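You operate a simulated robot arm through the tools that you are given. There is no shell and no other tool. Be economical: measure what you need, move in short steps, check, and stop when the job is done.

The job below is to be done with a simulated robot arm. You get a single attempt, and the scene is never put back.

Task
Check the insert plate and swap the insert in the socket that the display names for the yellow one.
Fine: the old one goes in the orange tray beside the insert plate; slide the red bar to FREE, back to HOLD, and check again. Where these are worked on the way, their far stop is far enough and under half their travel is too little: red bar.

The check looks at the end state, three seconds after you hand in, the way a careful person would. Anything else that was tipped, shoved, dropped, spilled or broken makes it a failure.

Robot
A 7-joint arm with a two-finger parallel gripper, fixed in place. Base frame: the origin is at the foot of the arm, x ahead of it, y to its left, z up; the work surface is at about z = 820. Lengths are in mm, angles in degrees, forces in N, time in s.
With the tool pointing down near the work surface it reaches from about 260 to 700 mm from the base axis. Its first joint turns from -166.0 to 166.0 degrees. Payload 1.57 kg.
Tool frame: the origin (TCP) lies between the finger pads and is the grasp point; the fingertips stand 30 mm ahead of it; z points along the fingers, y is the line along which they close. The gripper opens to 80 mm. The fingers are 17 mm wide and 12 mm thick; the gripper's body (40 by 82 mm) begins 80 mm behind the TCP.
Orientation is told as [roll, pitch, yaw] about the base's x, y, z axes, in that order, counted from this pose: with the fingers straight down and closing along the base's y, the tool's x points along the base's -x, its y along +y and its z along -z.

Tools
- The arm moves only by the tool step_arm. Its arguments are lists of equal length, an entry for each row: "fingers": the finger opening in mm, from 0 to 80; "translation": the shift along the tool's x, y, z in mm, a list of three; "delta_rot": the turn, a rotation vector about the tool's x, y, z in degrees, a list of three. In form: {"fingers": [fingers, ...], "translation": [[x, y, z], ...], "delta_rot": [[ax, ay, az], ...]}. A call has 1 to 8 rows; each row shifts and turns the commanded pose from where the row before left it, along the tool's axes as they then stand. Rows are played at 5 a second. More than 50 mm and 8.6 degrees between two rows, or a gripper value outside its range, and nothing of the call is played. Where a pose cannot be reached the arm comes as near as it can. A force on the tool above 40 N (or 10 N above the force at the start of the call, whichever is more), or a blocked arm, ends the call early, and 0.2 s more pass. Each finger travels about 72 mm/s and halts on what it meets, pressing with about 43 N; the grip force reading is that of the motor and also rises with nothing between the fingers. The clock runs only during rows and for 0.2 s after the last one: add rows that do not move to give the fingers time. It gives the time, the measured TCP pose, the force on the tool (base axes), the opening and the grip force at its end, in the units of the frame above (readings bear some noise), with the torque about the TCP (base axes, N m) and any sound that the robot's microphone picked up.
- Cameras (640 x 400 px; columns grow to the right, rows downward): "scene" is fixed at [51.4, 650.4, 1397.1]; the picture's right is [-0.82, -0.57, 0.00], its down [-0.32, 0.47, -0.82] and it looks along [0.47, -0.68, -0.57] (base axes); focal length 310 px, centre (320, 200). "wrist" rides on the gripper at [72, -7, -122] in the tool frame; the picture's right is [0.09, 1.00, 0.00], its down [-0.84, 0.08, -0.54] and it looks along [-0.54, 0.05, 0.84] (tool axes); focal length 238 px, centre (320, 200). There is no depth. A picture from a camera that has moved, and an enlarged one, comes with that camera's place and axes in the base frame and with its lens.
- get_image(camera): a new picture of that camera. No time passes.
- raise_lower(by): slides the trunk up (or, below 0, down) by that many mm; the arm rides with it, the base frame stays. It gives what a move gives, with no picture.
- close_up(camera, box): a new picture of the part [left, top, right, bottom] of that camera's present view, enlarged. No time passes.
- finish_job(): hands the job in; it is judged then, once.

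Work in short steps. Places have to be worked out from the pictures, the camera data and where the tool is seen: move nearer, look again, correct. Check each grasp and each placing, and mend what went wrong. You have 120 turns and 68 pictures in all, those below and enlarged ones among them. Open the gripper and draw the arm clear of the work before you hand the job in, unless the task says otherwise; then end with one line.

The tools are called after "Call:" by a JSON object that holds its "name" and its "arguments". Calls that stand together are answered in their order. step_arm: Moves the arm, as the interface text tells. Its arguments: {"type":"object","properties":{"fingers":{"type":"array","items":{"type":"number"}},"translation":{"type":"array","items":{"type":"array","items":{"type":"number"}}},"delta_rot":{"type":"array","items":{"type":"array","items":{"type":"number"}}}},"required":["fingers","translation","delta_rot"]} The other tools are called the same way: raise_lower (by) slides the trunk up or down; get_image (camera) takes a picture; close_up (camera, box) takes an enlarged picture of a part of a camera's view; finish_job () hands the job in.

At the start:

```text
clock: 0.0
ee_pos: [462.0, 173.7, 1157.0]
tool_rot: [0.0, 0.0, 0.0]
ft_force: [0.3, 0.0, 0.1]
torque: [-0.03, 0.01, 0.03]
finger_gap: 80.0
grip_force: 0.1
trunk travel left (down, up): [-425.0, 55.0]
```

scene: 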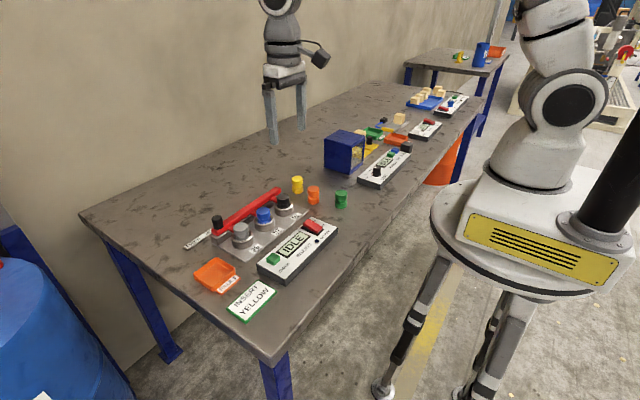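
wrist: 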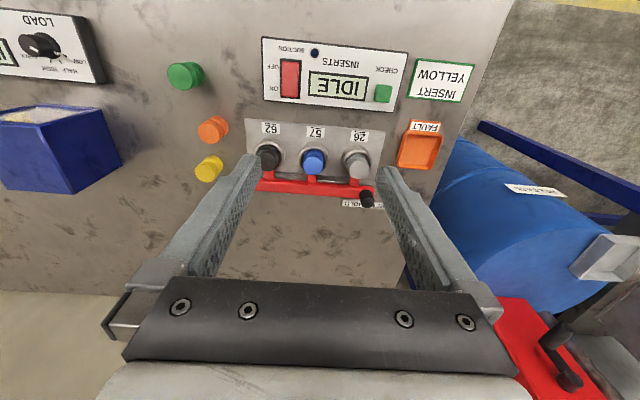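

I'll look closer at the insert plate and its console in both cameras.

Call:
{"name": "close_up", "arguments": {"camera": "wrist", "box": [150, 20, 490, 232]}}

Call:
{"name": "close_up", "arguments": {"camera": "scene", "box": [170, 160, 370, 330]}}

```text
1.88 times, centred on (320, 126) of wrist
camera zoom: at [390.5, 165.1, 1279.7], right [-0.09, 1.0, 0.0], down [0.84, 0.08, 0.54], along [0.54, 0.05, -0.84], focal length 449 px, centre (320, 339)
```

zoom: 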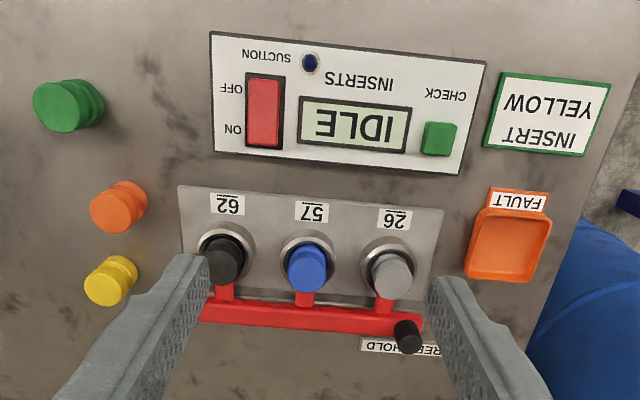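

```text
2.35 times, centred on (270, 245) of scene
camera zoom: at [51.4, 650.4, 1397.1], right [-0.82, -0.57, 0.0], down [-0.32, 0.47, -0.82], along [0.47, -0.68, -0.57], focal length 729 px, centre (438, 94)
```

zoom: 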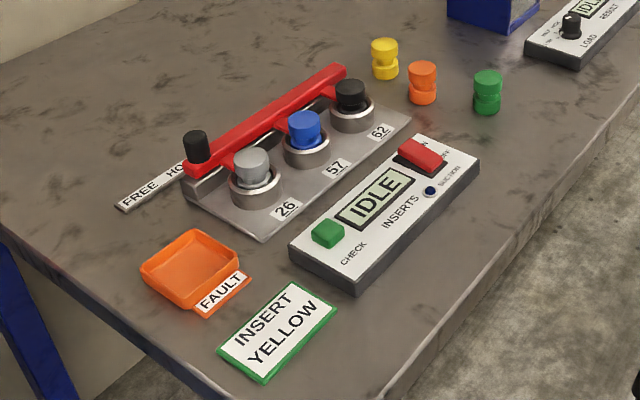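

The display reads IDLE; the green CHECK button is at about (446, 276, 850). I close the fingers and move above it.

Call:
{"name": "step_arm", "arguments": {"fingers": [60, 40, 20, 0, 0, 0, 0], "translation": [[2.7, 17, 39], [2.7, 17, 39], [2.7, 17, 39], [2.7, 17, 39], [2.7, 17, 39], [2.7, 17, 39], [0, 0, 0]], "delta_rot": [[0, 0, 0], [0, 0, 0], [0, 0, 0], [0, 0, 0], [0, 0, 0], [0, 0, 0], [0, 0, 0]]}}

Call:
{"name": "get_image", "arguments": {"camera": "wrist"}}

Call:
{"name": "close_up", "arguments": {"camera": "scene", "box": [170, 160, 370, 330]}}

```text
clock: 1.6
ee_pos: [447.1, 272.9, 919.5]
tool_rot: [0.0, 0.0, 0.0]
ft_force: [-0.2, 1.2, -0.9]
torque: [0.01, 0.01, -0.02]
finger_gap: 0.1
grip_force: 21.0
trunk travel left (down, up): [-425.0, 55.0]
```

```text
63 pictures are left
camera wrist: at [375.8, 265.5, 1042.2], right [-0.09, 1.0, 0.0], down [0.84, 0.08, 0.54], along [0.54, 0.05, -0.84], focal length 238 px, centre (320, 200)
```

wrist: 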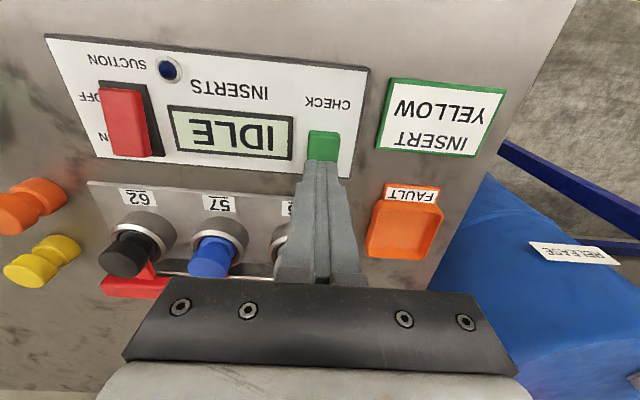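

```text
2.35 times, centred on (270, 245) of scene
camera zoom: at [51.4, 650.4, 1397.1], right [-0.82, -0.57, 0.0], down [-0.32, 0.47, -0.82], along [0.47, -0.68, -0.57], focal length 729 px, centre (438, 94)
```

zoom: 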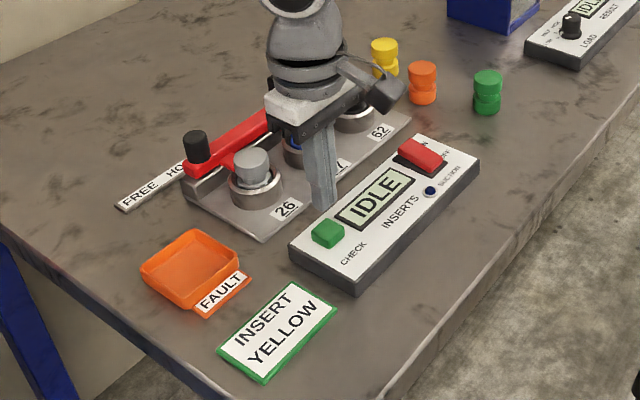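

Fingers are right over CHECK (445, 275, top about 855). I press it down gently in small steps, then back up.

Call:
{"name": "step_arm", "arguments": {"fingers": [0, 0, 0, 0, 0], "translation": [[1, 2, 22], [0, 0, 5], [0, 0, 4], [0, 0, 3], [0, 0, 3]], "delta_rot": [[0, 0, 0], [0, 0, 0], [0, 0, 0], [0, 0, 0], [0, 0, 0]]}}

Call:
{"name": "close_up", "arguments": {"camera": "scene", "box": [220, 200, 360, 300]}}

```text
clock: 2.8
ee_pos: [444.7, 276.2, 884.8]
tool_rot: [0.0, 0.0, 0.0]
ft_force: [-0.9, 0.7, 1.7]
torque: [0.0, 0.01, -0.02]
finger_gap: 0.0
grip_force: 21.5
trunk travel left (down, up): [-425.0, 55.0]
heard: click
```

```text
4.00 times, centred on (290, 250) of scene
camera zoom: at [51.4, 650.4, 1397.1], right [-0.82, -0.57, 0.0], down [-0.32, 0.47, -0.82], along [0.47, -0.68, -0.57], focal length 1239 px, centre (440, 0)
```

zoom: 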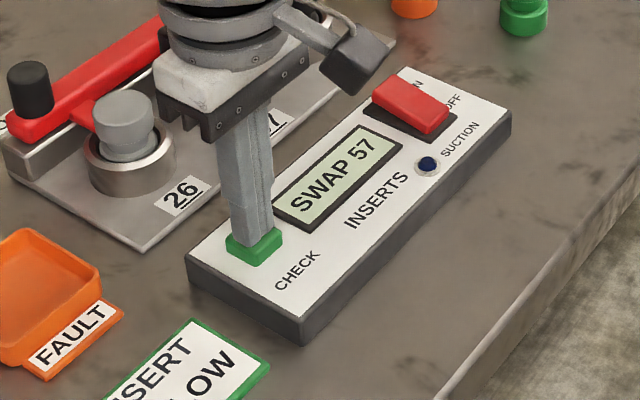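

CHECK gave "SWAP 57": the blue insert in the middle socket. I rise and look closely at the red bar, its handle and its label.

Call:
{"name": "step_arm", "arguments": {"fingers": [0, 0, 0, 0], "translation": [[0, 0, -45], [0, 0, -45], [0, 0, -45], [0, 0, 0]], "delta_rot": [[0, 0, 0], [0, 0, 0], [0, 0, 0], [0, 0, 0]]}}

Call:
{"name": "close_up", "arguments": {"camera": "scene", "box": [175, 170, 315, 270]}}

Call:
{"name": "get_image", "arguments": {"camera": "wrist"}}

```text
clock: 3.8
ee_pos: [446.1, 274.9, 1021.7]
tool_rot: [0.1, 0.1, 0.0]
ft_force: [-0.3, 0.5, -0.2]
torque: [-0.01, -0.03, 0.04]
finger_gap: 0.0
grip_force: 21.0
trunk travel left (down, up): [-425.0, 55.0]
```

```text
4.00 times, centred on (245, 220) of scene
camera zoom: at [51.4, 650.4, 1397.1], right [-0.82, -0.57, 0.0], down [-0.32, 0.47, -0.82], along [0.47, -0.68, -0.57], focal length 1239 px, centre (620, 120)
```

zoom: 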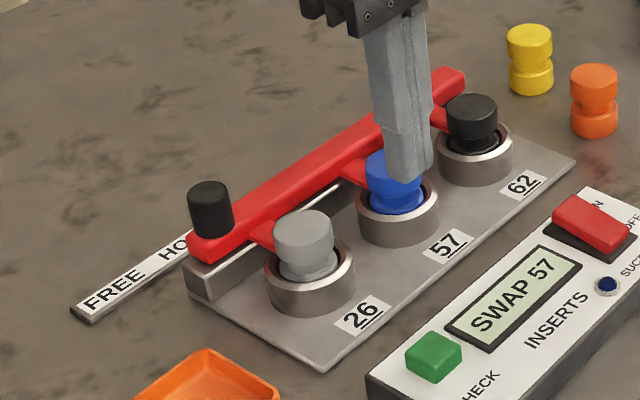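

```text
59 pictures are left
camera wrist: at [374.0, 268.6, 1144.4], right [-0.09, 1.0, 0.0], down [0.84, 0.08, 0.54], along [0.54, 0.05, -0.84], focal length 238 px, centre (320, 200)
```

wrist: 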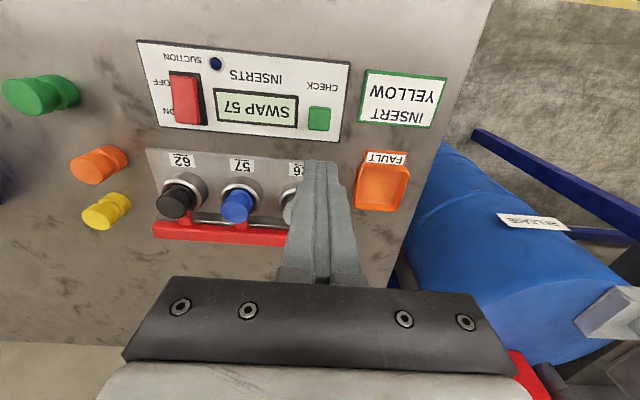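

Tabs of the bar sit in the inserts' grooves; FREE lies toward +y. Handle is about (633, 279), z 871–900, near reach limit. I move above it with the fingers open and check.

Call:
{"name": "step_arm", "arguments": {"fingers": [20, 40, 60, 70, 70, 70], "translation": [[-38, 1, 10], [-38, 1, 10], [-38, 1, 10], [-38, 0, 10], [-35, 0, 10], [0, 0, 0]], "delta_rot": [[0, 0, 0], [0, 0, 0], [0, 0, 0], [0, 0, 0], [0, 0, 0], [0, 0, 0]]}}

Call:
{"name": "get_image", "arguments": {"camera": "wrist"}}

Call:
{"name": "close_up", "arguments": {"camera": "scene", "box": [175, 170, 315, 270]}}

```text
clock: 5.2
ee_pos: [632.3, 280.1, 970.8]
tool_rot: [0.1, 0.1, 0.0]
ft_force: [0.1, 0.0, -0.3]
torque: [0.03, 0.04, -0.01]
finger_gap: 70.0
grip_force: 0.0
trunk travel left (down, up): [-425.0, 55.0]
```

```text
58 pictures are left
camera wrist: at [560.8, 272.8, 1093.3], right [-0.09, 1.0, 0.0], down [0.84, 0.08, 0.54], along [0.54, 0.05, -0.84], focal length 238 px, centre (320, 200)
```

wrist: 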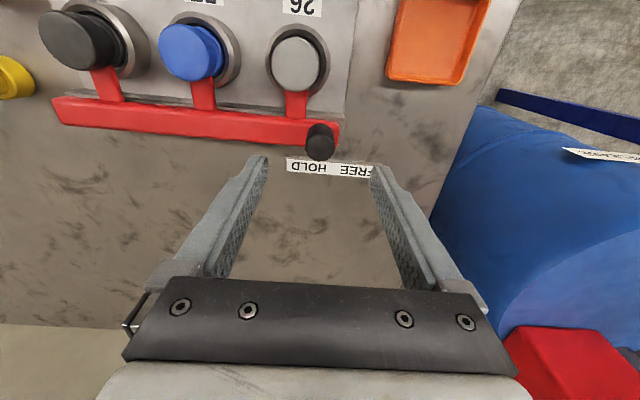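

```text
4.00 times, centred on (245, 220) of scene
camera zoom: at [51.4, 650.4, 1397.1], right [-0.82, -0.57, 0.0], down [-0.32, 0.47, -0.82], along [0.47, -0.68, -0.57], focal length 1239 px, centre (620, 120)
```

zoom: 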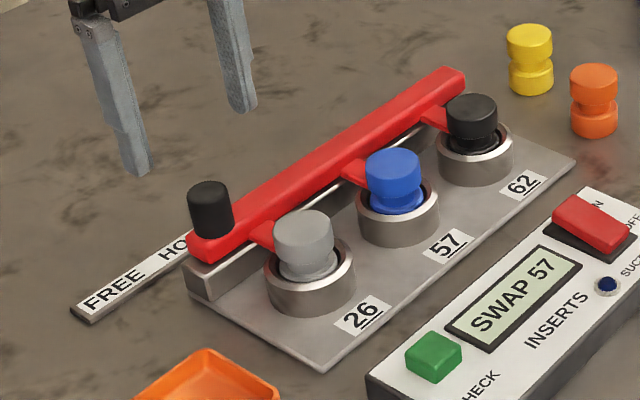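

Handle resolves to (632, 279), tool at (632, 280). I descend to TCP z≈908 and grip the handle.

Call:
{"name": "step_arm", "arguments": {"fingers": [70, 70, 70, 50, 30, 15, 15], "translation": [[0, -1, 30], [0, 0, 25], [0, 0, 8], [0, 0, 0], [0, 0, 0], [0, 0, 0], [0, 0, 0]], "delta_rot": [[0, 0, 0], [0, 0, 0], [0, 0, 0], [0, 0, 0], [0, 0, 0], [0, 0, 0], [0, 0, 0]]}}

Call:
{"name": "close_up", "arguments": {"camera": "scene", "box": [175, 170, 315, 270]}}

```text
clock: 6.8
ee_pos: [631.7, 279.5, 907.9]
tool_rot: [0.1, 0.0, -0.1]
ft_force: [3.0, 7.7, -0.4]
torque: [-0.14, -0.2, 0.03]
finger_gap: 25.4
grip_force: 37.3
trunk travel left (down, up): [-425.0, 55.0]
```

```text
4.00 times, centred on (245, 220) of scene
camera zoom: at [51.4, 650.4, 1397.1], right [-0.82, -0.57, 0.0], down [-0.32, 0.47, -0.82], along [0.47, -0.68, -0.57], focal length 1239 px, centre (620, 120)
```

zoom: 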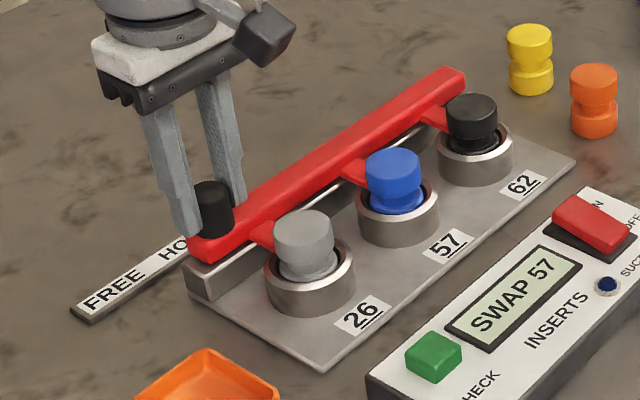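

Handle gripped (25 mm). I slide it toward +y in small steps until it meets its stop.

Call:
{"name": "step_arm", "arguments": {"fingers": [15, 15, 15, 15, 15, 15, 15, 15], "translation": [[0, 4, 0], [0, 4, 0], [0, 4, 0], [0, 4, 0], [0, 4, 0], [0, 4, 0], [0, 4, 0], [0, 4, 0]], "delta_rot": [[0, 0, 0], [0, 0, 0], [0, 0, 0], [0, 0, 0], [0, 0, 0], [0, 0, 0], [0, 0, 0], [0, 0, 0]]}}

Call:
{"name": "close_up", "arguments": {"camera": "scene", "box": [175, 170, 315, 270]}}

```text
clock: 8.6
ee_pos: [631.7, 310.4, 907.8]
tool_rot: [-0.1, 0.0, 0.1]
ft_force: [2.6, 0.6, -1.2]
torque: [-0.24, 0.0, -0.01]
finger_gap: 25.4
grip_force: 36.7
trunk travel left (down, up): [-425.0, 55.0]
```

```text
4.00 times, centred on (245, 220) of scene
camera zoom: at [51.4, 650.4, 1397.1], right [-0.82, -0.57, 0.0], down [-0.32, 0.47, -0.82], along [0.47, -0.68, -0.57], focal length 1239 px, centre (620, 120)
```

zoom: 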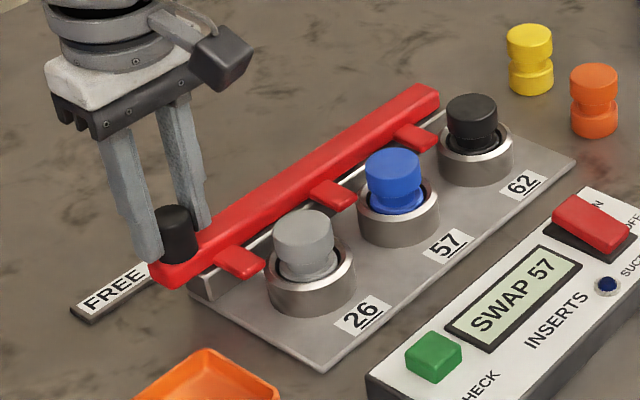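

The bar slides freely and the tabs are clear of the grooves; I continue to the far stop.

Call:
{"name": "step_arm", "arguments": {"fingers": [15, 15, 15, 15, 15, 15], "translation": [[0, 3, 0], [0, 3, 0], [0, 3, 0], [0, 3, 0], [0, 3, 0], [0, 2, 0]], "delta_rot": [[0, 0, 0], [0, 0, 0], [0, 0, 0], [0, 0, 0], [0, 0, 0], [0, 0, 0]]}}

Call:
{"name": "close_up", "arguments": {"camera": "scene", "box": [175, 170, 315, 270]}}

```text
clock: 10.0
ee_pos: [632.0, 322.1, 906.9]
tool_rot: [-0.4, 0.1, -0.1]
ft_force: [-6.5, -25.0, 3.9]
torque: [-0.18, 0.11, -0.03]
finger_gap: 25.7
grip_force: 37.1
trunk travel left (down, up): [-425.0, 55.0]
```

```text
4.00 times, centred on (245, 220) of scene
camera zoom: at [51.4, 650.4, 1397.1], right [-0.82, -0.57, 0.0], down [-0.32, 0.47, -0.82], along [0.47, -0.68, -0.57], focal length 1239 px, centre (620, 120)
```

zoom: 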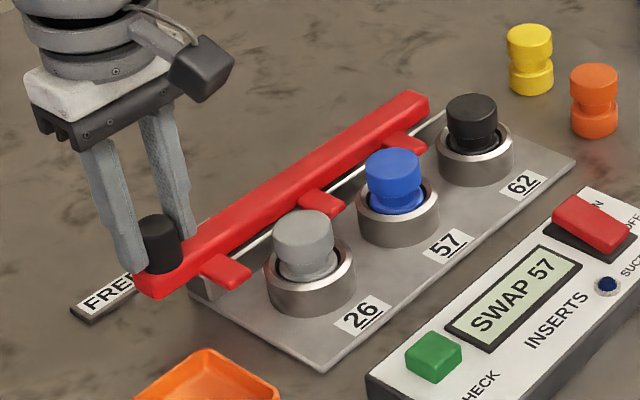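

Stop reached at y≈322 (25 N, about 42 mm travel). I ease the push, open and rise.

Call:
{"name": "step_arm", "arguments": {"fingers": [15, 40, 70, 70, 70, 70, 70], "translation": [[0, -3, 0], [0, 0, 0], [0, 0, 0], [0, 0, -40], [0, 0, -40], [0, 0, -40], [0, 0, 0]], "delta_rot": [[0, 0, 0], [0, 0, 0], [0, 0, 0], [0, 0, 0], [0, 0, 0], [0, 0, 0], [0, 0, 0]]}}

Call:
{"name": "close_up", "arguments": {"camera": "scene", "box": [175, 170, 315, 270]}}

Call:
{"name": "get_image", "arguments": {"camera": "wrist"}}

```text
clock: 11.6
ee_pos: [632.1, 324.4, 1028.9]
tool_rot: [0.0, 0.0, 0.0]
ft_force: [0.6, -0.9, 0.4]
torque: [-0.02, 0.0, -0.02]
finger_gap: 70.1
grip_force: 0.2
trunk travel left (down, up): [-425.0, 55.0]
```

```text
4.00 times, centred on (245, 220) of scene
camera zoom: at [51.4, 650.4, 1397.1], right [-0.82, -0.57, 0.0], down [-0.32, 0.47, -0.82], along [0.47, -0.68, -0.57], focal length 1239 px, centre (620, 120)
```

zoom: 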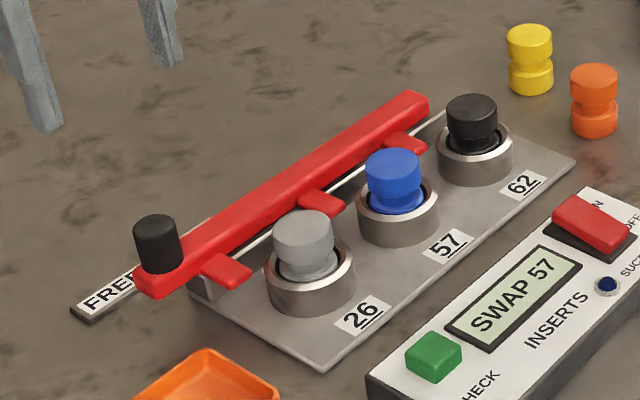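

```text
52 pictures are left
camera wrist: at [561.1, 317.8, 1151.3], right [-0.09, 1.0, 0.0], down [0.84, 0.08, 0.54], along [0.54, 0.05, -0.84], focal length 238 px, centre (320, 200)
```

wrist: 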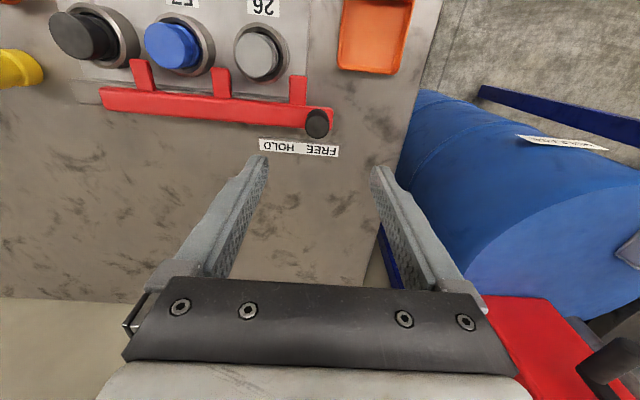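

Bar is at FREE. Now I move above the blue insert (estimated about (573, 169)) and look again.

Call:
{"name": "step_arm", "arguments": {"fingers": [70, 70, 70, 70, 70], "translation": [[14.5, -38.5, 10], [14.5, -38.5, 10], [14.5, -38.5, 10], [14.5, -38.5, 10], [0, 0, 0]], "delta_rot": [[0, 0, 0], [0, 0, 0], [0, 0, 0], [0, 0, 0], [0, 0, 0]]}}

Call:
{"name": "get_image", "arguments": {"camera": "wrist"}}

Call:
{"name": "close_up", "arguments": {"camera": "scene", "box": [205, 170, 345, 270]}}

```text
clock: 12.8
ee_pos: [574.2, 172.4, 987.3]
tool_rot: [-0.1, 0.0, 0.0]
ft_force: [-1.0, -0.7, 0.4]
torque: [-0.01, 0.01, -0.02]
finger_gap: 69.7
grip_force: 0.1
trunk travel left (down, up): [-425.0, 55.0]
```

```text
51 pictures are left
camera wrist: at [502.8, 164.0, 1110.4], right [-0.09, 1.0, 0.0], down [0.84, 0.08, 0.54], along [0.54, 0.05, -0.84], focal length 238 px, centre (320, 200)
```

wrist: 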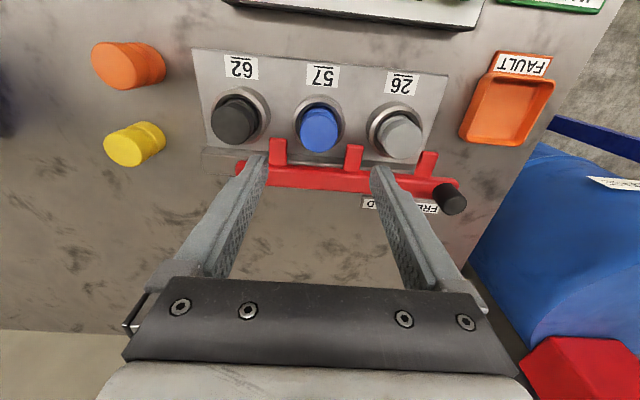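

```text
4.00 times, centred on (275, 220) of scene
camera zoom: at [51.4, 650.4, 1397.1], right [-0.82, -0.57, 0.0], down [-0.32, 0.47, -0.82], along [0.47, -0.68, -0.57], focal length 1239 px, centre (500, 120)
```

zoom: 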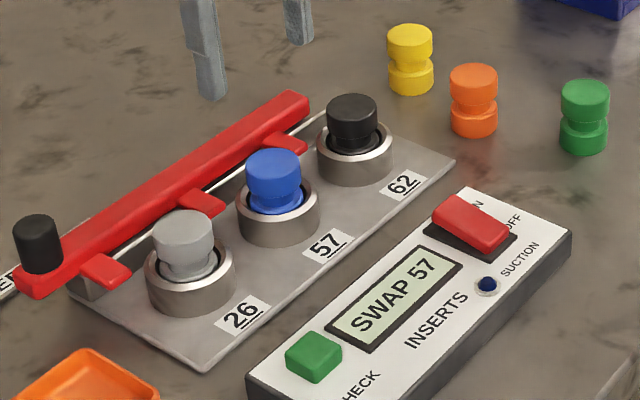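

Blue head: centre ≈(573, 171), top z≈884, Ø≈37, groove from ≈868, ring top ≈853. I descend with 52 mm opening to TCP z≈894, staying clear of the tabs, and grip.

Call:
{"name": "step_arm", "arguments": {"fingers": [54, 54, 54, 54, 40, 30, 25], "translation": [[1, -1.5, 40], [0, 0, 30], [0, 0, 15], [0, 0, 8], [0, 0, 0], [0, 0, 0], [0, 0, 0]], "delta_rot": [[0, 0, 0], [0, 0, 0], [0, 0, 0], [0, 0, 0], [0, 0, 0], [0, 0, 0], [0, 0, 0]]}}

Call:
{"name": "close_up", "arguments": {"camera": "scene", "box": [205, 170, 345, 270]}}

```text
clock: 14.4
ee_pos: [574.1, 171.0, 894.1]
tool_rot: [0.0, 0.0, 0.0]
ft_force: [-0.3, 0.0, 0.8]
torque: [0.03, -0.02, 0.0]
finger_gap: 36.1
grip_force: 42.6
trunk travel left (down, up): [-425.0, 55.0]
```

```text
4.00 times, centred on (275, 220) of scene
camera zoom: at [51.4, 650.4, 1397.1], right [-0.82, -0.57, 0.0], down [-0.32, 0.47, -0.82], along [0.47, -0.68, -0.57], focal length 1239 px, centre (500, 120)
```

zoom: 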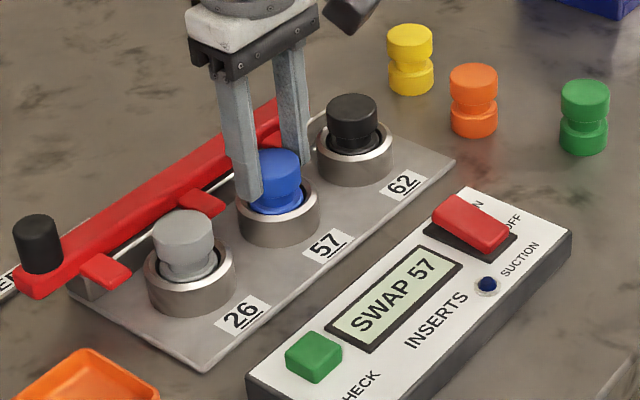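

Gripped at 36 mm. I lift slowly to see whether it comes freely.

Call:
{"name": "step_arm", "arguments": {"fingers": [25, 25, 25, 25, 25], "translation": [[0, 0, -4], [0, 0, -4], [0, 0, -8], [0, 0, -12], [0, 0, -12]], "delta_rot": [[0, 0, 0], [0, 0, 0], [0, 0, 0], [0, 0, 0], [0, 0, 0]]}}

Call:
{"name": "close_up", "arguments": {"camera": "scene", "box": [205, 170, 345, 270]}}

```text
clock: 15.6
ee_pos: [573.5, 168.4, 935.8]
tool_rot: [-0.1, 0.0, 0.0]
ft_force: [0.9, -0.6, 0.4]
torque: [-0.03, -0.01, -0.01]
finger_gap: 25.2
grip_force: 0.0
trunk travel left (down, up): [-425.0, 55.0]
```

```text
4.00 times, centred on (275, 220) of scene
camera zoom: at [51.4, 650.4, 1397.1], right [-0.82, -0.57, 0.0], down [-0.32, 0.47, -0.82], along [0.47, -0.68, -0.57], focal length 1239 px, centre (500, 120)
```

zoom: 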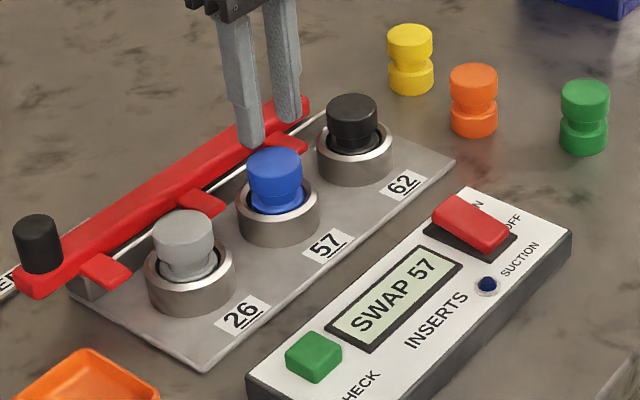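

The insert stayed: the fingers slid off. Something is holding it — probably the suction. I look closely at the suction switch and lamp.

Call:
{"name": "close_up", "arguments": {"camera": "scene", "box": [300, 210, 345, 240]}}

Call:
{"name": "close_up", "arguments": {"camera": "scene", "box": [255, 195, 305, 235]}}

```text
13.33 times, centred on (322, 225) of scene
camera zoom: at [51.4, 650.4, 1397.1], right [-0.82, -0.57, 0.0], down [-0.32, 0.47, -0.82], along [0.47, -0.68, -0.57], focal length 4130 px, centre (287, -133)
```

zoom: 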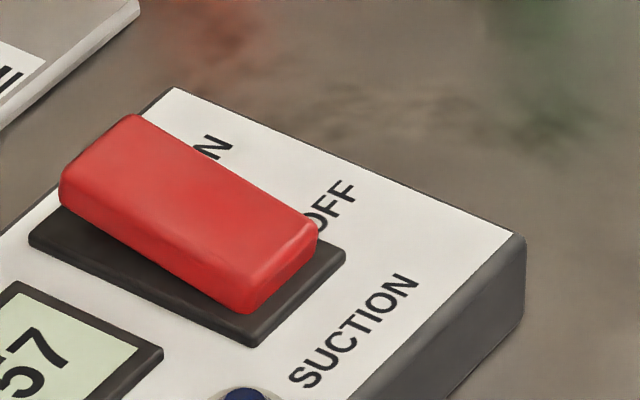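

```text
10.00 times, centred on (280, 215) of scene
camera zoom: at [51.4, 650.4, 1397.1], right [-0.82, -0.57, 0.0], down [-0.32, 0.47, -0.82], along [0.47, -0.68, -0.57], focal length 3098 px, centre (720, 50)
```

zoom: 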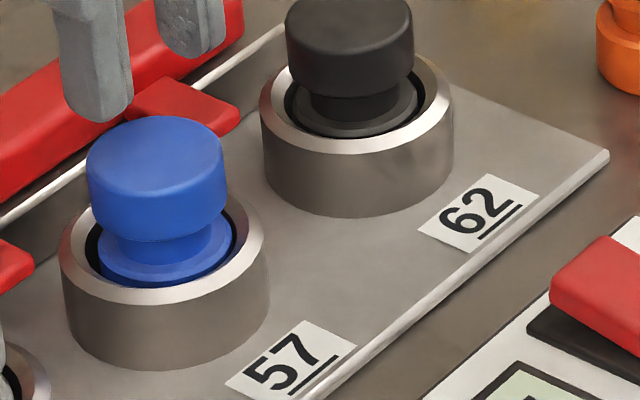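

The rocker's OFF end is pressed down and the lamp is dark, so suction appears off. I try the grip again, a bit deeper, and lift in tiny steps to read the pull force.

Call:
{"name": "step_arm", "arguments": {"fingers": [54, 54, 54, 54, 40, 30, 20, 20], "translation": [[0, 2.5, 20], [0, 0, 16], [0, 0, 8], [0, 0, 4], [0, 0, 0], [0, 0, 0], [0, 0, 0], [0, 0, 0]], "delta_rot": [[0, 0, 0], [0, 0, 0], [0, 0, 0], [0, 0, 0], [0, 0, 0], [0, 0, 0], [0, 0, 0], [0, 0, 0]]}}

Call:
{"name": "step_arm", "arguments": {"fingers": [20, 20], "translation": [[0, 0, -2], [0, 0, -2]], "delta_rot": [[0, 0, 0], [0, 0, 0]]}}

Call:
{"name": "step_arm", "arguments": {"fingers": [20, 20], "translation": [[0, 0, -2], [0, 0, -2]], "delta_rot": [[0, 0, 0], [0, 0, 0]]}}

```text
clock: 17.4
ee_pos: [571.7, 171.9, 888.0]
tool_rot: [0.0, 0.0, 0.0]
ft_force: [-0.2, -0.3, 0.2]
torque: [0.02, 0.02, 0.01]
finger_gap: 36.6
grip_force: 42.7
trunk travel left (down, up): [-425.0, 55.0]
```

```text
clock: 18.0
ee_pos: [573.4, 170.8, 891.5]
tool_rot: [0.0, 0.0, 0.0]
ft_force: [-0.5, -0.4, -0.5]
torque: [0.0, 0.01, -0.01]
finger_gap: 36.3
grip_force: 42.9
trunk travel left (down, up): [-425.0, 55.0]
```

```text
clock: 18.6
ee_pos: [571.7, 171.6, 895.6]
tool_rot: [0.1, 0.1, 0.0]
ft_force: [0.3, 0.2, -0.2]
torque: [-0.02, 0.0, -0.02]
finger_gap: 36.2
grip_force: 43.0
trunk travel left (down, up): [-425.0, 55.0]
```

No pull force at all so far; I look whether the insert is coming up.

Call:
{"name": "close_up", "arguments": {"camera": "scene", "box": [240, 185, 310, 235]}}

```text
8.00 times, centred on (275, 210) of scene
camera zoom: at [51.4, 650.4, 1397.1], right [-0.82, -0.57, 0.0], down [-0.32, 0.47, -0.82], along [0.47, -0.68, -0.57], focal length 2478 px, centre (680, 120)
```

zoom: 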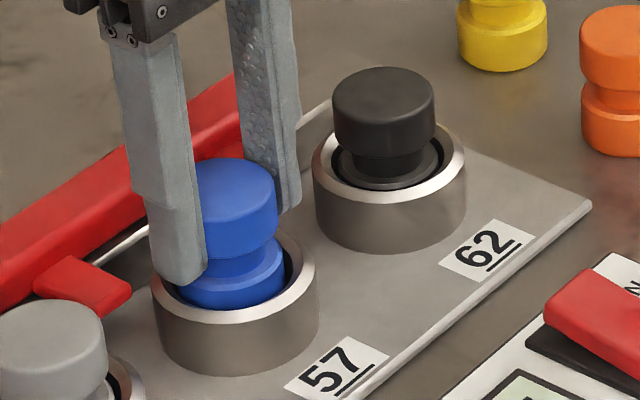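

It is coming up freely now (the lower flange is visible). I continue slowly, with a firmer closing command.

Call:
{"name": "step_arm", "arguments": {"fingers": [5, 5, 5, 5], "translation": [[0, 0, -3], [0, 0, -3], [0, 0, -3], [0, 0, -3]], "delta_rot": [[0, 0, 0], [0, 0, 0], [0, 0, 0], [0, 0, 0]]}}

Call:
{"name": "close_up", "arguments": {"camera": "scene", "box": [240, 185, 310, 235]}}

```text
clock: 19.6
ee_pos: [572.9, 170.6, 907.0]
tool_rot: [0.0, 0.0, 0.0]
ft_force: [0.4, -0.5, 0.1]
torque: [0.0, -0.04, 0.0]
finger_gap: 36.2
grip_force: 43.1
trunk travel left (down, up): [-425.0, 55.0]
```

```text
8.00 times, centred on (275, 210) of scene
camera zoom: at [51.4, 650.4, 1397.1], right [-0.82, -0.57, 0.0], down [-0.32, 0.47, -0.82], along [0.47, -0.68, -0.57], focal length 2478 px, centre (680, 120)
```

zoom: 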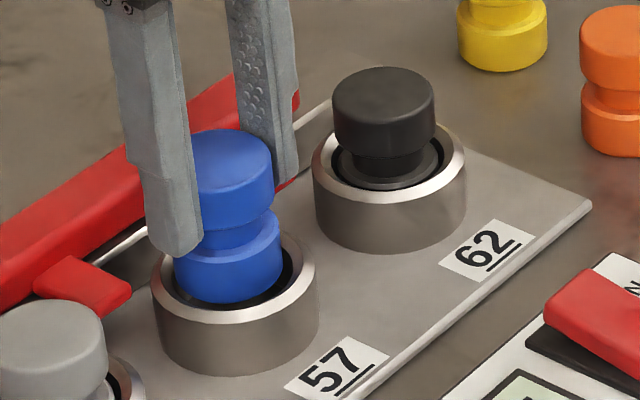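

It lifts cleanly. I raise it further in moderate steps.

Call:
{"name": "step_arm", "arguments": {"fingers": [5, 5, 5, 5, 5, 5, 5, 5], "translation": [[0, 0, -5], [0, 0, -7], [0, 0, -9], [0, 0, -10], [0, 0, -10], [0, 0, -10], [0, 0, -10], [0, 0, -8]], "delta_rot": [[0, 0, 0], [0, 0, 0], [0, 0, 0], [0, 0, 0], [0, 0, 0], [0, 0, 0], [0, 0, 0], [0, 0, 0]]}}

Call:
{"name": "get_image", "arguments": {"camera": "scene"}}

```text
clock: 21.4
ee_pos: [572.4, 171.3, 975.7]
tool_rot: [0.0, -0.1, 0.1]
ft_force: [0.8, -0.8, -0.7]
torque: [0.03, -0.01, -0.01]
finger_gap: 36.6
grip_force: 42.7
trunk travel left (down, up): [-425.0, 55.0]
```

```text
43 pictures are left
```

scene: 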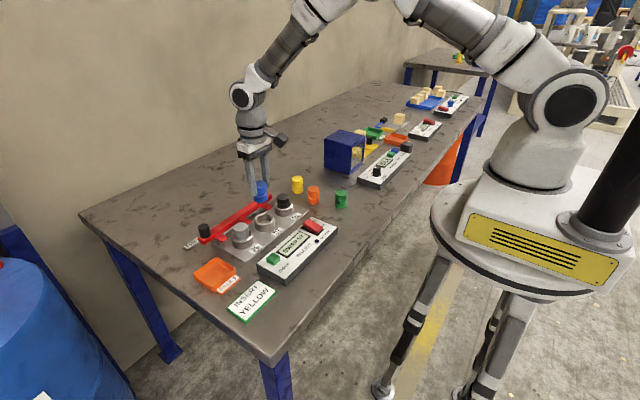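

Blue is out and held. I carry it at this height to above the orange tray, about (546, 382).

Call:
{"name": "step_arm", "arguments": {"fingers": [5, 5, 5, 5, 5, 5, 5, 5], "translation": [[2, 15, 0], [4, 28, 0], [5, 33, 0], [5, 34, 0], [5, 34, 0], [4, 33, 0], [1.4, 22, 0], [0, 12, 0]], "delta_rot": [[0, 0, 0], [0, 0, 0], [0, 0, 0], [0, 0, 0], [0, 0, 0], [0, 0, 0], [0, 0, 0], [0, 0, 0]]}}

Call:
{"name": "close_up", "arguments": {"camera": "scene", "box": [145, 180, 315, 300]}}

Call:
{"name": "get_image", "arguments": {"camera": "wrist"}}

```text
clock: 23.2
ee_pos: [546.7, 383.0, 976.7]
tool_rot: [-0.1, 0.1, 0.0]
ft_force: [-0.9, 0.3, 0.2]
torque: [-0.01, 0.01, 0.03]
finger_gap: 36.3
grip_force: 43.4
trunk travel left (down, up): [-425.0, 55.0]
```

```text
3.33 times, centred on (230, 240) of scene
camera zoom: at [51.4, 650.4, 1397.1], right [-0.82, -0.57, 0.0], down [-0.32, 0.47, -0.82], along [0.47, -0.68, -0.57], focal length 1032 px, centre (620, 67)
```

zoom: 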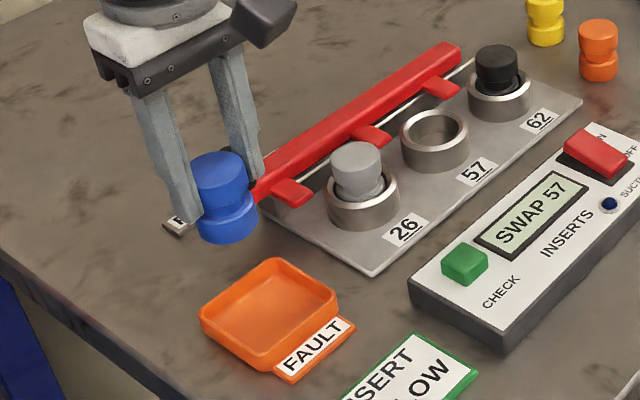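

```text
41 pictures are left
camera wrist: at [475.1, 376.5, 1098.9], right [-0.09, 1.0, 0.0], down [0.84, 0.08, 0.54], along [0.54, 0.05, -0.84], focal length 238 px, centre (320, 200)
```

wrist: 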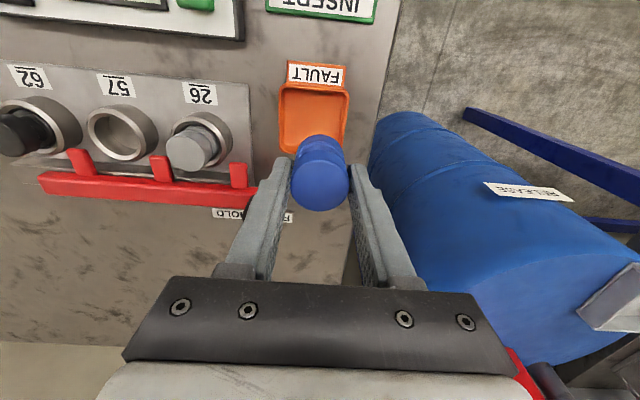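

The tray centre is (546, 378). I shift slightly and lower to just above, then look.

Call:
{"name": "step_arm", "arguments": {"fingers": [5, 5, 5, 5, 5, 5], "translation": [[0, -4, 10], [0, -1, 18], [0, 0, 20], [0, 0, 20], [0, 0, 12], [0, 0, 0]], "delta_rot": [[0, 0, 0], [0, 0, 0], [0, 0, 0], [0, 0, 0], [0, 0, 0], [0, 0, 0]]}}

Call:
{"name": "close_up", "arguments": {"camera": "scene", "box": [175, 215, 285, 305]}}

```text
clock: 24.6
ee_pos: [546.7, 378.4, 895.8]
tool_rot: [0.0, 0.0, 0.0]
ft_force: [-0.1, 0.0, -0.6]
torque: [0.03, 0.03, 0.02]
finger_gap: 36.4
grip_force: 42.8
trunk travel left (down, up): [-425.0, 55.0]
```

```text
4.44 times, centred on (230, 260) of scene
camera zoom: at [51.4, 650.4, 1397.1], right [-0.82, -0.57, 0.0], down [-0.32, 0.47, -0.82], along [0.47, -0.68, -0.57], focal length 1377 px, centre (720, -67)
```

zoom: 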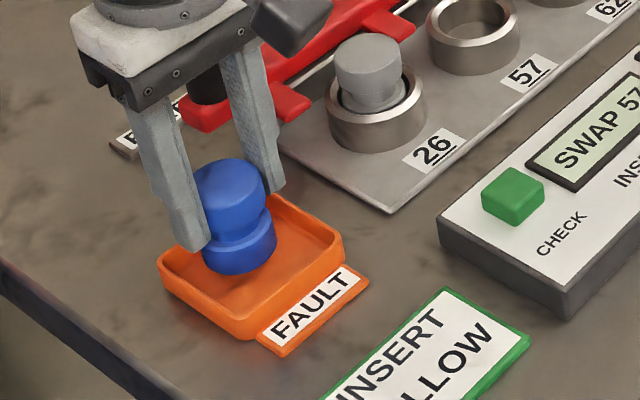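

Well placed over the tray. I lower in small steps until it touches.

Call:
{"name": "step_arm", "arguments": {"fingers": [5, 5, 5, 5, 5], "translation": [[3, 0, 4], [0, 0, 4], [0, 0, 3], [0, 0, 3], [0, 0, 2]], "delta_rot": [[0, 0, 0], [0, 0, 0], [0, 0, 0], [0, 0, 0], [0, 0, 0]]}}

Call:
{"name": "close_up", "arguments": {"camera": "scene", "box": [175, 215, 285, 305]}}

```text
clock: 25.8
ee_pos: [543.3, 377.2, 881.5]
tool_rot: [-0.1, -0.1, 0.0]
ft_force: [-2.0, -1.4, 6.4]
torque: [-0.11, 0.07, 0.0]
finger_gap: 36.1
grip_force: 42.6
trunk travel left (down, up): [-425.0, 55.0]
```

```text
4.44 times, centred on (230, 260) of scene
camera zoom: at [51.4, 650.4, 1397.1], right [-0.82, -0.57, 0.0], down [-0.32, 0.47, -0.82], along [0.47, -0.68, -0.57], focal length 1377 px, centre (720, -67)
```

zoom: 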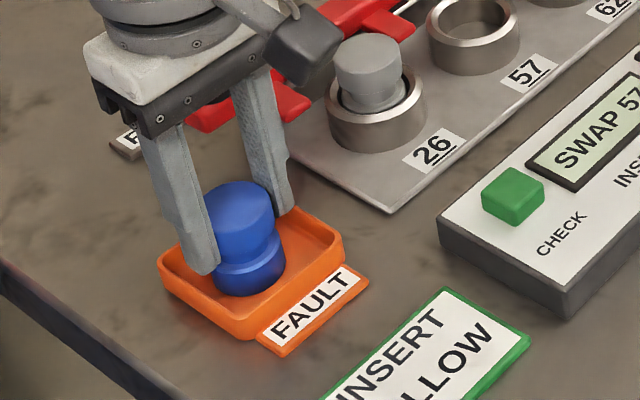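

Contact at 6 N, insert stands in the tray. I open moderately and rise.

Call:
{"name": "step_arm", "arguments": {"fingers": [38, 42, 48, 52, 54, 60, 60], "translation": [[0, 0, 0], [0, 0, 0], [0, 0, 0], [0, 0, -15], [0, 0, -40], [0, 0, -45], [0, 0, -10]], "delta_rot": [[0, 0, 0], [0, 0, 0], [0, 0, 0], [0, 0, 0], [0, 0, 0], [0, 0, 0], [0, 0, 0]]}}

Call:
{"name": "close_up", "arguments": {"camera": "scene", "box": [175, 170, 345, 305]}}

```text
clock: 27.4
ee_pos: [544.3, 376.1, 990.8]
tool_rot: [0.0, 0.0, 0.0]
ft_force: [0.2, 0.3, 0.3]
torque: [0.01, 0.02, -0.02]
finger_gap: 59.8
grip_force: 0.0
trunk travel left (down, up): [-425.0, 55.0]
```

```text
2.96 times, centred on (260, 238) of scene
camera zoom: at [51.4, 650.4, 1397.1], right [-0.82, -0.57, 0.0], down [-0.32, 0.47, -0.82], along [0.47, -0.68, -0.57], focal length 918 px, centre (498, 89)
```

zoom: 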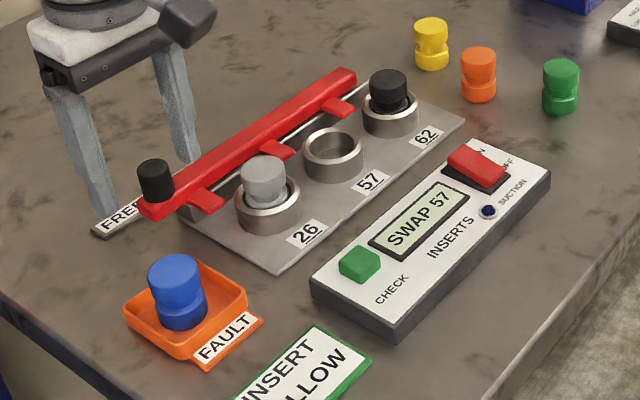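

Blue stands in the tray. Next the yellow insert, about (616, -40): I travel there at this height.

Call:
{"name": "step_arm", "arguments": {"fingers": [60, 60, 60, 60, 60, 60, 60, 60], "translation": [[-6, -35, 0], [-7, -42, 0], [-7, -42, 0], [-7, -42, 0], [-7, -42, 0], [-7, -42, 0], [-7, -42, 0], [-7, -42, 0]], "delta_rot": [[0, 0, 0], [0, 0, 0], [0, 0, 0], [0, 0, 0], [0, 0, 0], [0, 0, 0], [0, 0, 0], [0, 0, 0]]}}

Call:
{"name": "step_arm", "arguments": {"fingers": [60, 60, 60], "translation": [[-8, -42, 0], [-8, -40, 5], [0, 0, 0]], "delta_rot": [[0, 0, 0], [0, 0, 0], [0, 0, 0]]}}

Call:
{"name": "get_image", "arguments": {"camera": "wrist"}}

Call:
{"name": "close_up", "arguments": {"camera": "scene", "box": [260, 150, 360, 220]}}

```text
clock: 29.2
ee_pos: [597.9, 46.2, 989.3]
tool_rot: [0.0, 0.0, 0.1]
ft_force: [-0.2, -0.5, 0.5]
torque: [0.01, -0.01, -0.01]
finger_gap: 60.0
grip_force: 0.0
trunk travel left (down, up): [-425.0, 55.0]
```

```text
clock: 30.0
ee_pos: [615.1, -30.5, 986.6]
tool_rot: [0.1, 0.0, 0.0]
ft_force: [0.5, -0.7, -0.5]
torque: [-0.03, 0.0, 0.0]
finger_gap: 60.2
grip_force: 0.0
trunk travel left (down, up): [-425.0, 55.0]
```

```text
37 pictures are left
camera wrist: at [543.3, -38.7, 1108.7], right [-0.09, 1.0, 0.0], down [0.84, 0.08, 0.54], along [0.54, 0.05, -0.84], focal length 238 px, centre (320, 200)
```

wrist: 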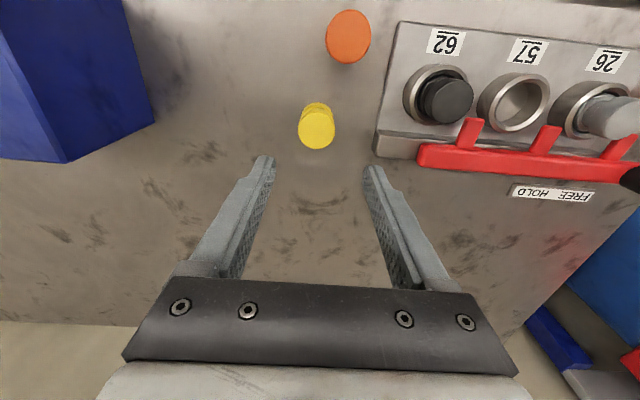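

```text
5.71 times, centred on (310, 185) of scene
camera zoom: at [51.4, 650.4, 1397.1], right [-0.82, -0.57, 0.0], down [-0.32, 0.47, -0.82], along [0.47, -0.68, -0.57], focal length 1770 px, centre (377, 286)
```

zoom: 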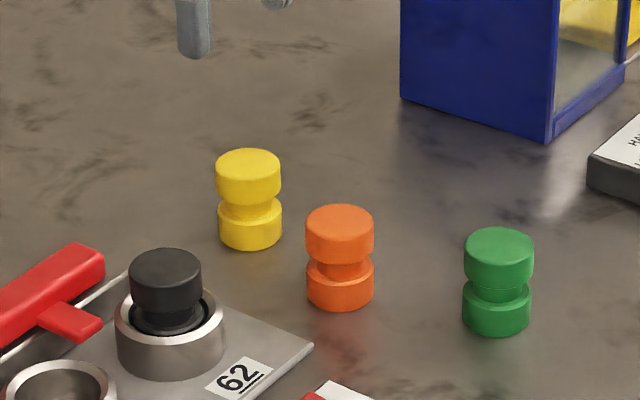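

Yellow top is at about (614, -35.5, 871). I descend to TCP z≈875 and grip it.

Call:
{"name": "step_arm", "arguments": {"fingers": [56, 56, 56, 56, 56, 40, 20, 5], "translation": [[1, -5, 40], [0, 0, 35], [0, 0, 20], [0, 0, 12], [0, 0, 4.5], [0, 0, 0], [0, 0, 0], [0, 0, 0]], "delta_rot": [[0, 0, 0], [0, 0, 0], [0, 0, 0], [0, 0, 0], [0, 0, 0], [0, 0, 0], [0, 0, 0], [0, 0, 0]]}}

Call:
{"name": "step_arm", "arguments": {"fingers": [5, 5, 5, 5, 5], "translation": [[0, 0, 0], [0, 0, -2], [0, 0, -3], [0, 0, -4], [0, 0, -5]], "delta_rot": [[0, 0, 0], [0, 0, 0], [0, 0, 0], [0, 0, 0], [0, 0, 0]]}}

Call:
{"name": "close_up", "arguments": {"camera": "scene", "box": [260, 150, 360, 220]}}

```text
clock: 31.8
ee_pos: [613.2, -39.5, 874.3]
tool_rot: [0.0, 0.1, 0.0]
ft_force: [0.2, 0.1, 0.4]
torque: [0.0, -0.01, -0.01]
finger_gap: 36.5
grip_force: 43.7
trunk travel left (down, up): [-425.0, 55.0]
```

```text
clock: 33.0
ee_pos: [613.3, -38.8, 886.4]
tool_rot: [0.0, 0.0, 0.0]
ft_force: [-0.3, -0.5, -0.4]
torque: [-0.01, -0.03, 0.01]
finger_gap: 36.6
grip_force: 43.1
trunk travel left (down, up): [-425.0, 55.0]
```

```text
5.71 times, centred on (310, 185) of scene
camera zoom: at [51.4, 650.4, 1397.1], right [-0.82, -0.57, 0.0], down [-0.32, 0.47, -0.82], along [0.47, -0.68, -0.57], focal length 1770 px, centre (377, 286)
```

zoom: 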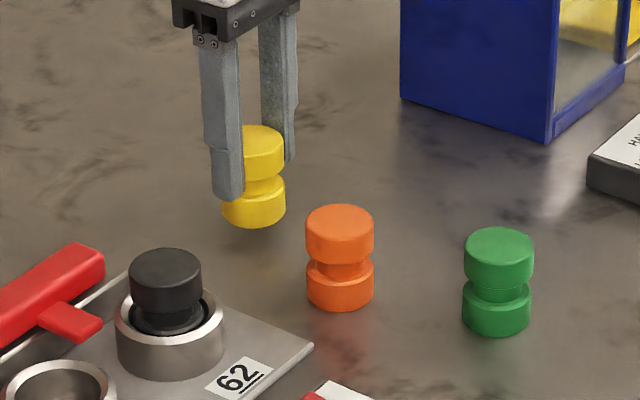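

Yellow is held. I lift it and carry it toward socket 57 at (572.5, 171).

Call:
{"name": "step_arm", "arguments": {"fingers": [5, 5, 5, 5, 5, 5], "translation": [[0, 0, -8], [0, 0, -14], [0, 0, -20], [0, 0, -20], [0, 0, -18], [0, 0, -10]], "delta_rot": [[0, 0, 0], [0, 0, 0], [0, 0, 0], [0, 0, 0], [0, 0, 0], [0, 0, 0]]}}

Call:
{"name": "step_arm", "arguments": {"fingers": [5, 5, 5, 5, 5, 5, 5, 5], "translation": [[3, 15, 0], [6, 30, 0], [6, 34, 0], [7, 34, 0], [7, 34, 0], [6, 34, 0], [5, 20, 0], [1, 9, 0]], "delta_rot": [[0, 0, 0], [0, 0, 0], [0, 0, 0], [0, 0, 0], [0, 0, 0], [0, 0, 0], [0, 0, 0], [0, 0, 0]]}}

Call:
{"name": "get_image", "arguments": {"camera": "wrist"}}

Call:
{"name": "close_up", "arguments": {"camera": "scene", "box": [225, 160, 325, 230]}}

```text
clock: 34.4
ee_pos: [612.8, -37.9, 978.5]
tool_rot: [0.0, -0.1, -0.1]
ft_force: [-0.8, -0.3, 0.5]
torque: [0.01, 0.0, 0.01]
finger_gap: 36.5
grip_force: 42.9
trunk travel left (down, up): [-425.0, 55.0]
```

```text
clock: 36.2
ee_pos: [573.3, 170.9, 975.8]
tool_rot: [0.0, 0.0, 0.1]
ft_force: [-0.3, -0.4, -0.7]
torque: [-0.03, -0.01, 0.01]
finger_gap: 36.5
grip_force: 42.4
trunk travel left (down, up): [-425.0, 55.0]
```

```text
34 pictures are left
camera wrist: at [501.3, 164.5, 1099.5], right [-0.09, 1.0, 0.0], down [0.84, 0.08, 0.54], along [0.54, 0.05, -0.84], focal length 238 px, centre (320, 200)
```

wrist: 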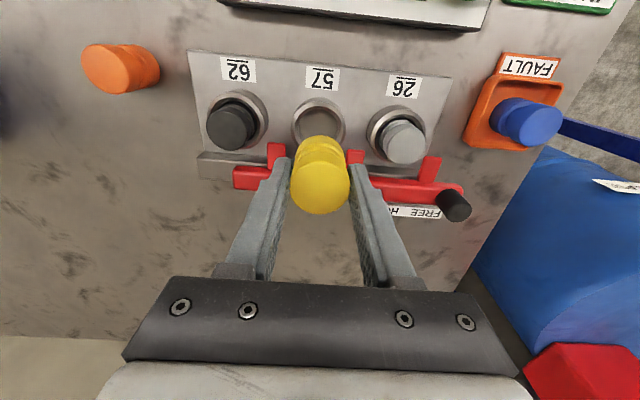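

```text
5.71 times, centred on (275, 195) of scene
camera zoom: at [51.4, 650.4, 1397.1], right [-0.82, -0.57, 0.0], down [-0.32, 0.47, -0.82], along [0.47, -0.68, -0.57], focal length 1770 px, centre (577, 229)
```

zoom: 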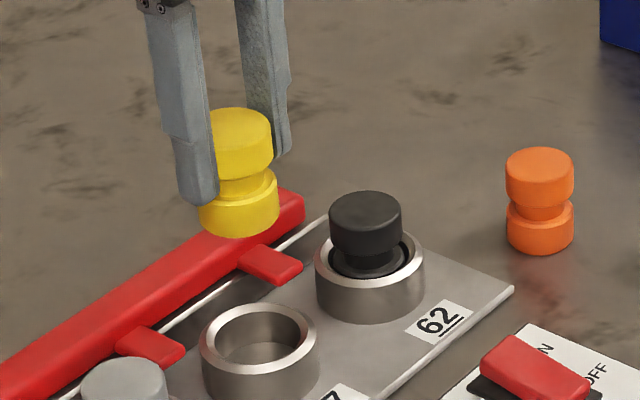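

The yellow sits in the grip just as the blue did (same pixels), and the commanded x,y match the blue's pick within 0.5 mm. I lower to just above the ring and check.

Call:
{"name": "step_arm", "arguments": {"fingers": [5, 5, 5, 5, 5], "translation": [[0, 0, 12], [0, 0, 20], [0, 0, 20], [0, 0, 8], [0, 0, 0]], "delta_rot": [[0, 0, 0], [0, 0, 0], [0, 0, 0], [0, 0, 0], [0, 0, 0]]}}

Call:
{"name": "close_up", "arguments": {"camera": "scene", "box": [240, 185, 310, 235]}}

```text
clock: 37.4
ee_pos: [572.9, 171.4, 916.7]
tool_rot: [0.0, 0.0, 0.1]
ft_force: [1.1, 0.1, -0.5]
torque: [-0.01, 0.01, -0.01]
finger_gap: 36.4
grip_force: 42.7
trunk travel left (down, up): [-425.0, 55.0]
```

```text
8.00 times, centred on (275, 210) of scene
camera zoom: at [51.4, 650.4, 1397.1], right [-0.82, -0.57, 0.0], down [-0.32, 0.47, -0.82], along [0.47, -0.68, -0.57], focal length 2478 px, centre (680, 120)
```

zoom: 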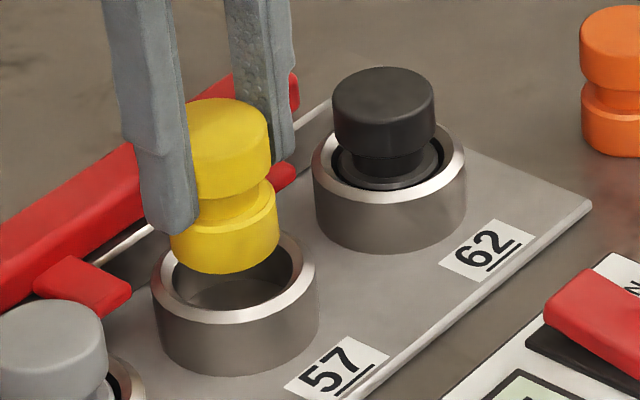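

Alignment looks right. I lower in small steps, watching force.

Call:
{"name": "step_arm", "arguments": {"fingers": [5, 5, 5, 5, 5], "translation": [[0, 0, 4], [0, 0, 4], [0, 0, 4], [0, 0, 3], [0, 0, 3]], "delta_rot": [[0, 0, 0], [0, 0, 0], [0, 0, 0], [0, 0, 0], [0, 0, 0]]}}

Call:
{"name": "close_up", "arguments": {"camera": "scene", "box": [240, 185, 310, 235]}}

```text
clock: 38.6
ee_pos: [572.0, 170.2, 898.7]
tool_rot: [0.0, 0.0, 0.0]
ft_force: [-0.2, 0.6, 0.2]
torque: [-0.01, 0.01, 0.01]
finger_gap: 36.4
grip_force: 43.2
trunk travel left (down, up): [-425.0, 55.0]
```

```text
8.00 times, centred on (275, 210) of scene
camera zoom: at [51.4, 650.4, 1397.1], right [-0.82, -0.57, 0.0], down [-0.32, 0.47, -0.82], along [0.47, -0.68, -0.57], focal length 2478 px, centre (680, 120)
```

zoom: 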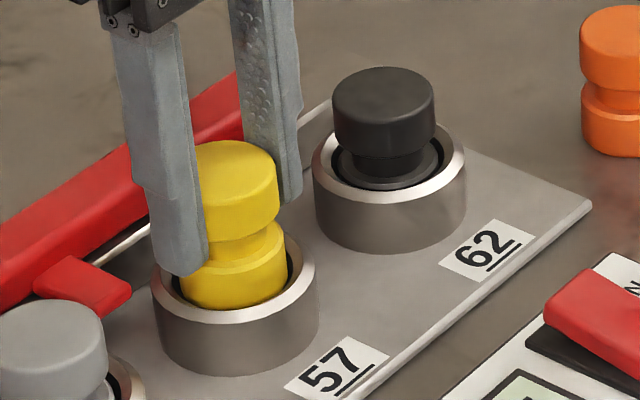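

It has entered the socket without force. I go on down to seating.

Call:
{"name": "step_arm", "arguments": {"fingers": [5, 5, 5, 5, 5], "translation": [[0, 0, 3], [0, 0, 3], [0, 0, 2], [0, 0, 2], [0, 0, 1.5]], "delta_rot": [[0, 0, 0], [0, 0, 0], [0, 0, 0], [0, 0, 0], [0, 0, 0]]}}

Call:
{"name": "close_up", "arguments": {"camera": "scene", "box": [240, 185, 310, 235]}}

```text
clock: 39.8
ee_pos: [572.6, 170.6, 888.2]
tool_rot: [0.0, 0.0, 0.0]
ft_force: [0.2, -0.2, -0.7]
torque: [-0.02, 0.0, 0.02]
finger_gap: 36.5
grip_force: 43.2
trunk travel left (down, up): [-425.0, 55.0]
```

```text
8.00 times, centred on (275, 210) of scene
camera zoom: at [51.4, 650.4, 1397.1], right [-0.82, -0.57, 0.0], down [-0.32, 0.47, -0.82], along [0.47, -0.68, -0.57], focal length 2478 px, centre (680, 120)
```

zoom: 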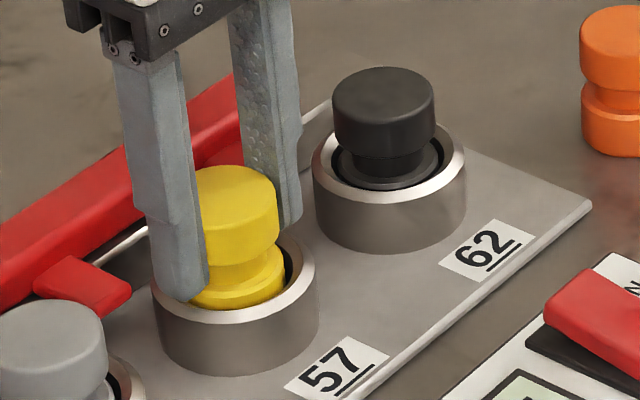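

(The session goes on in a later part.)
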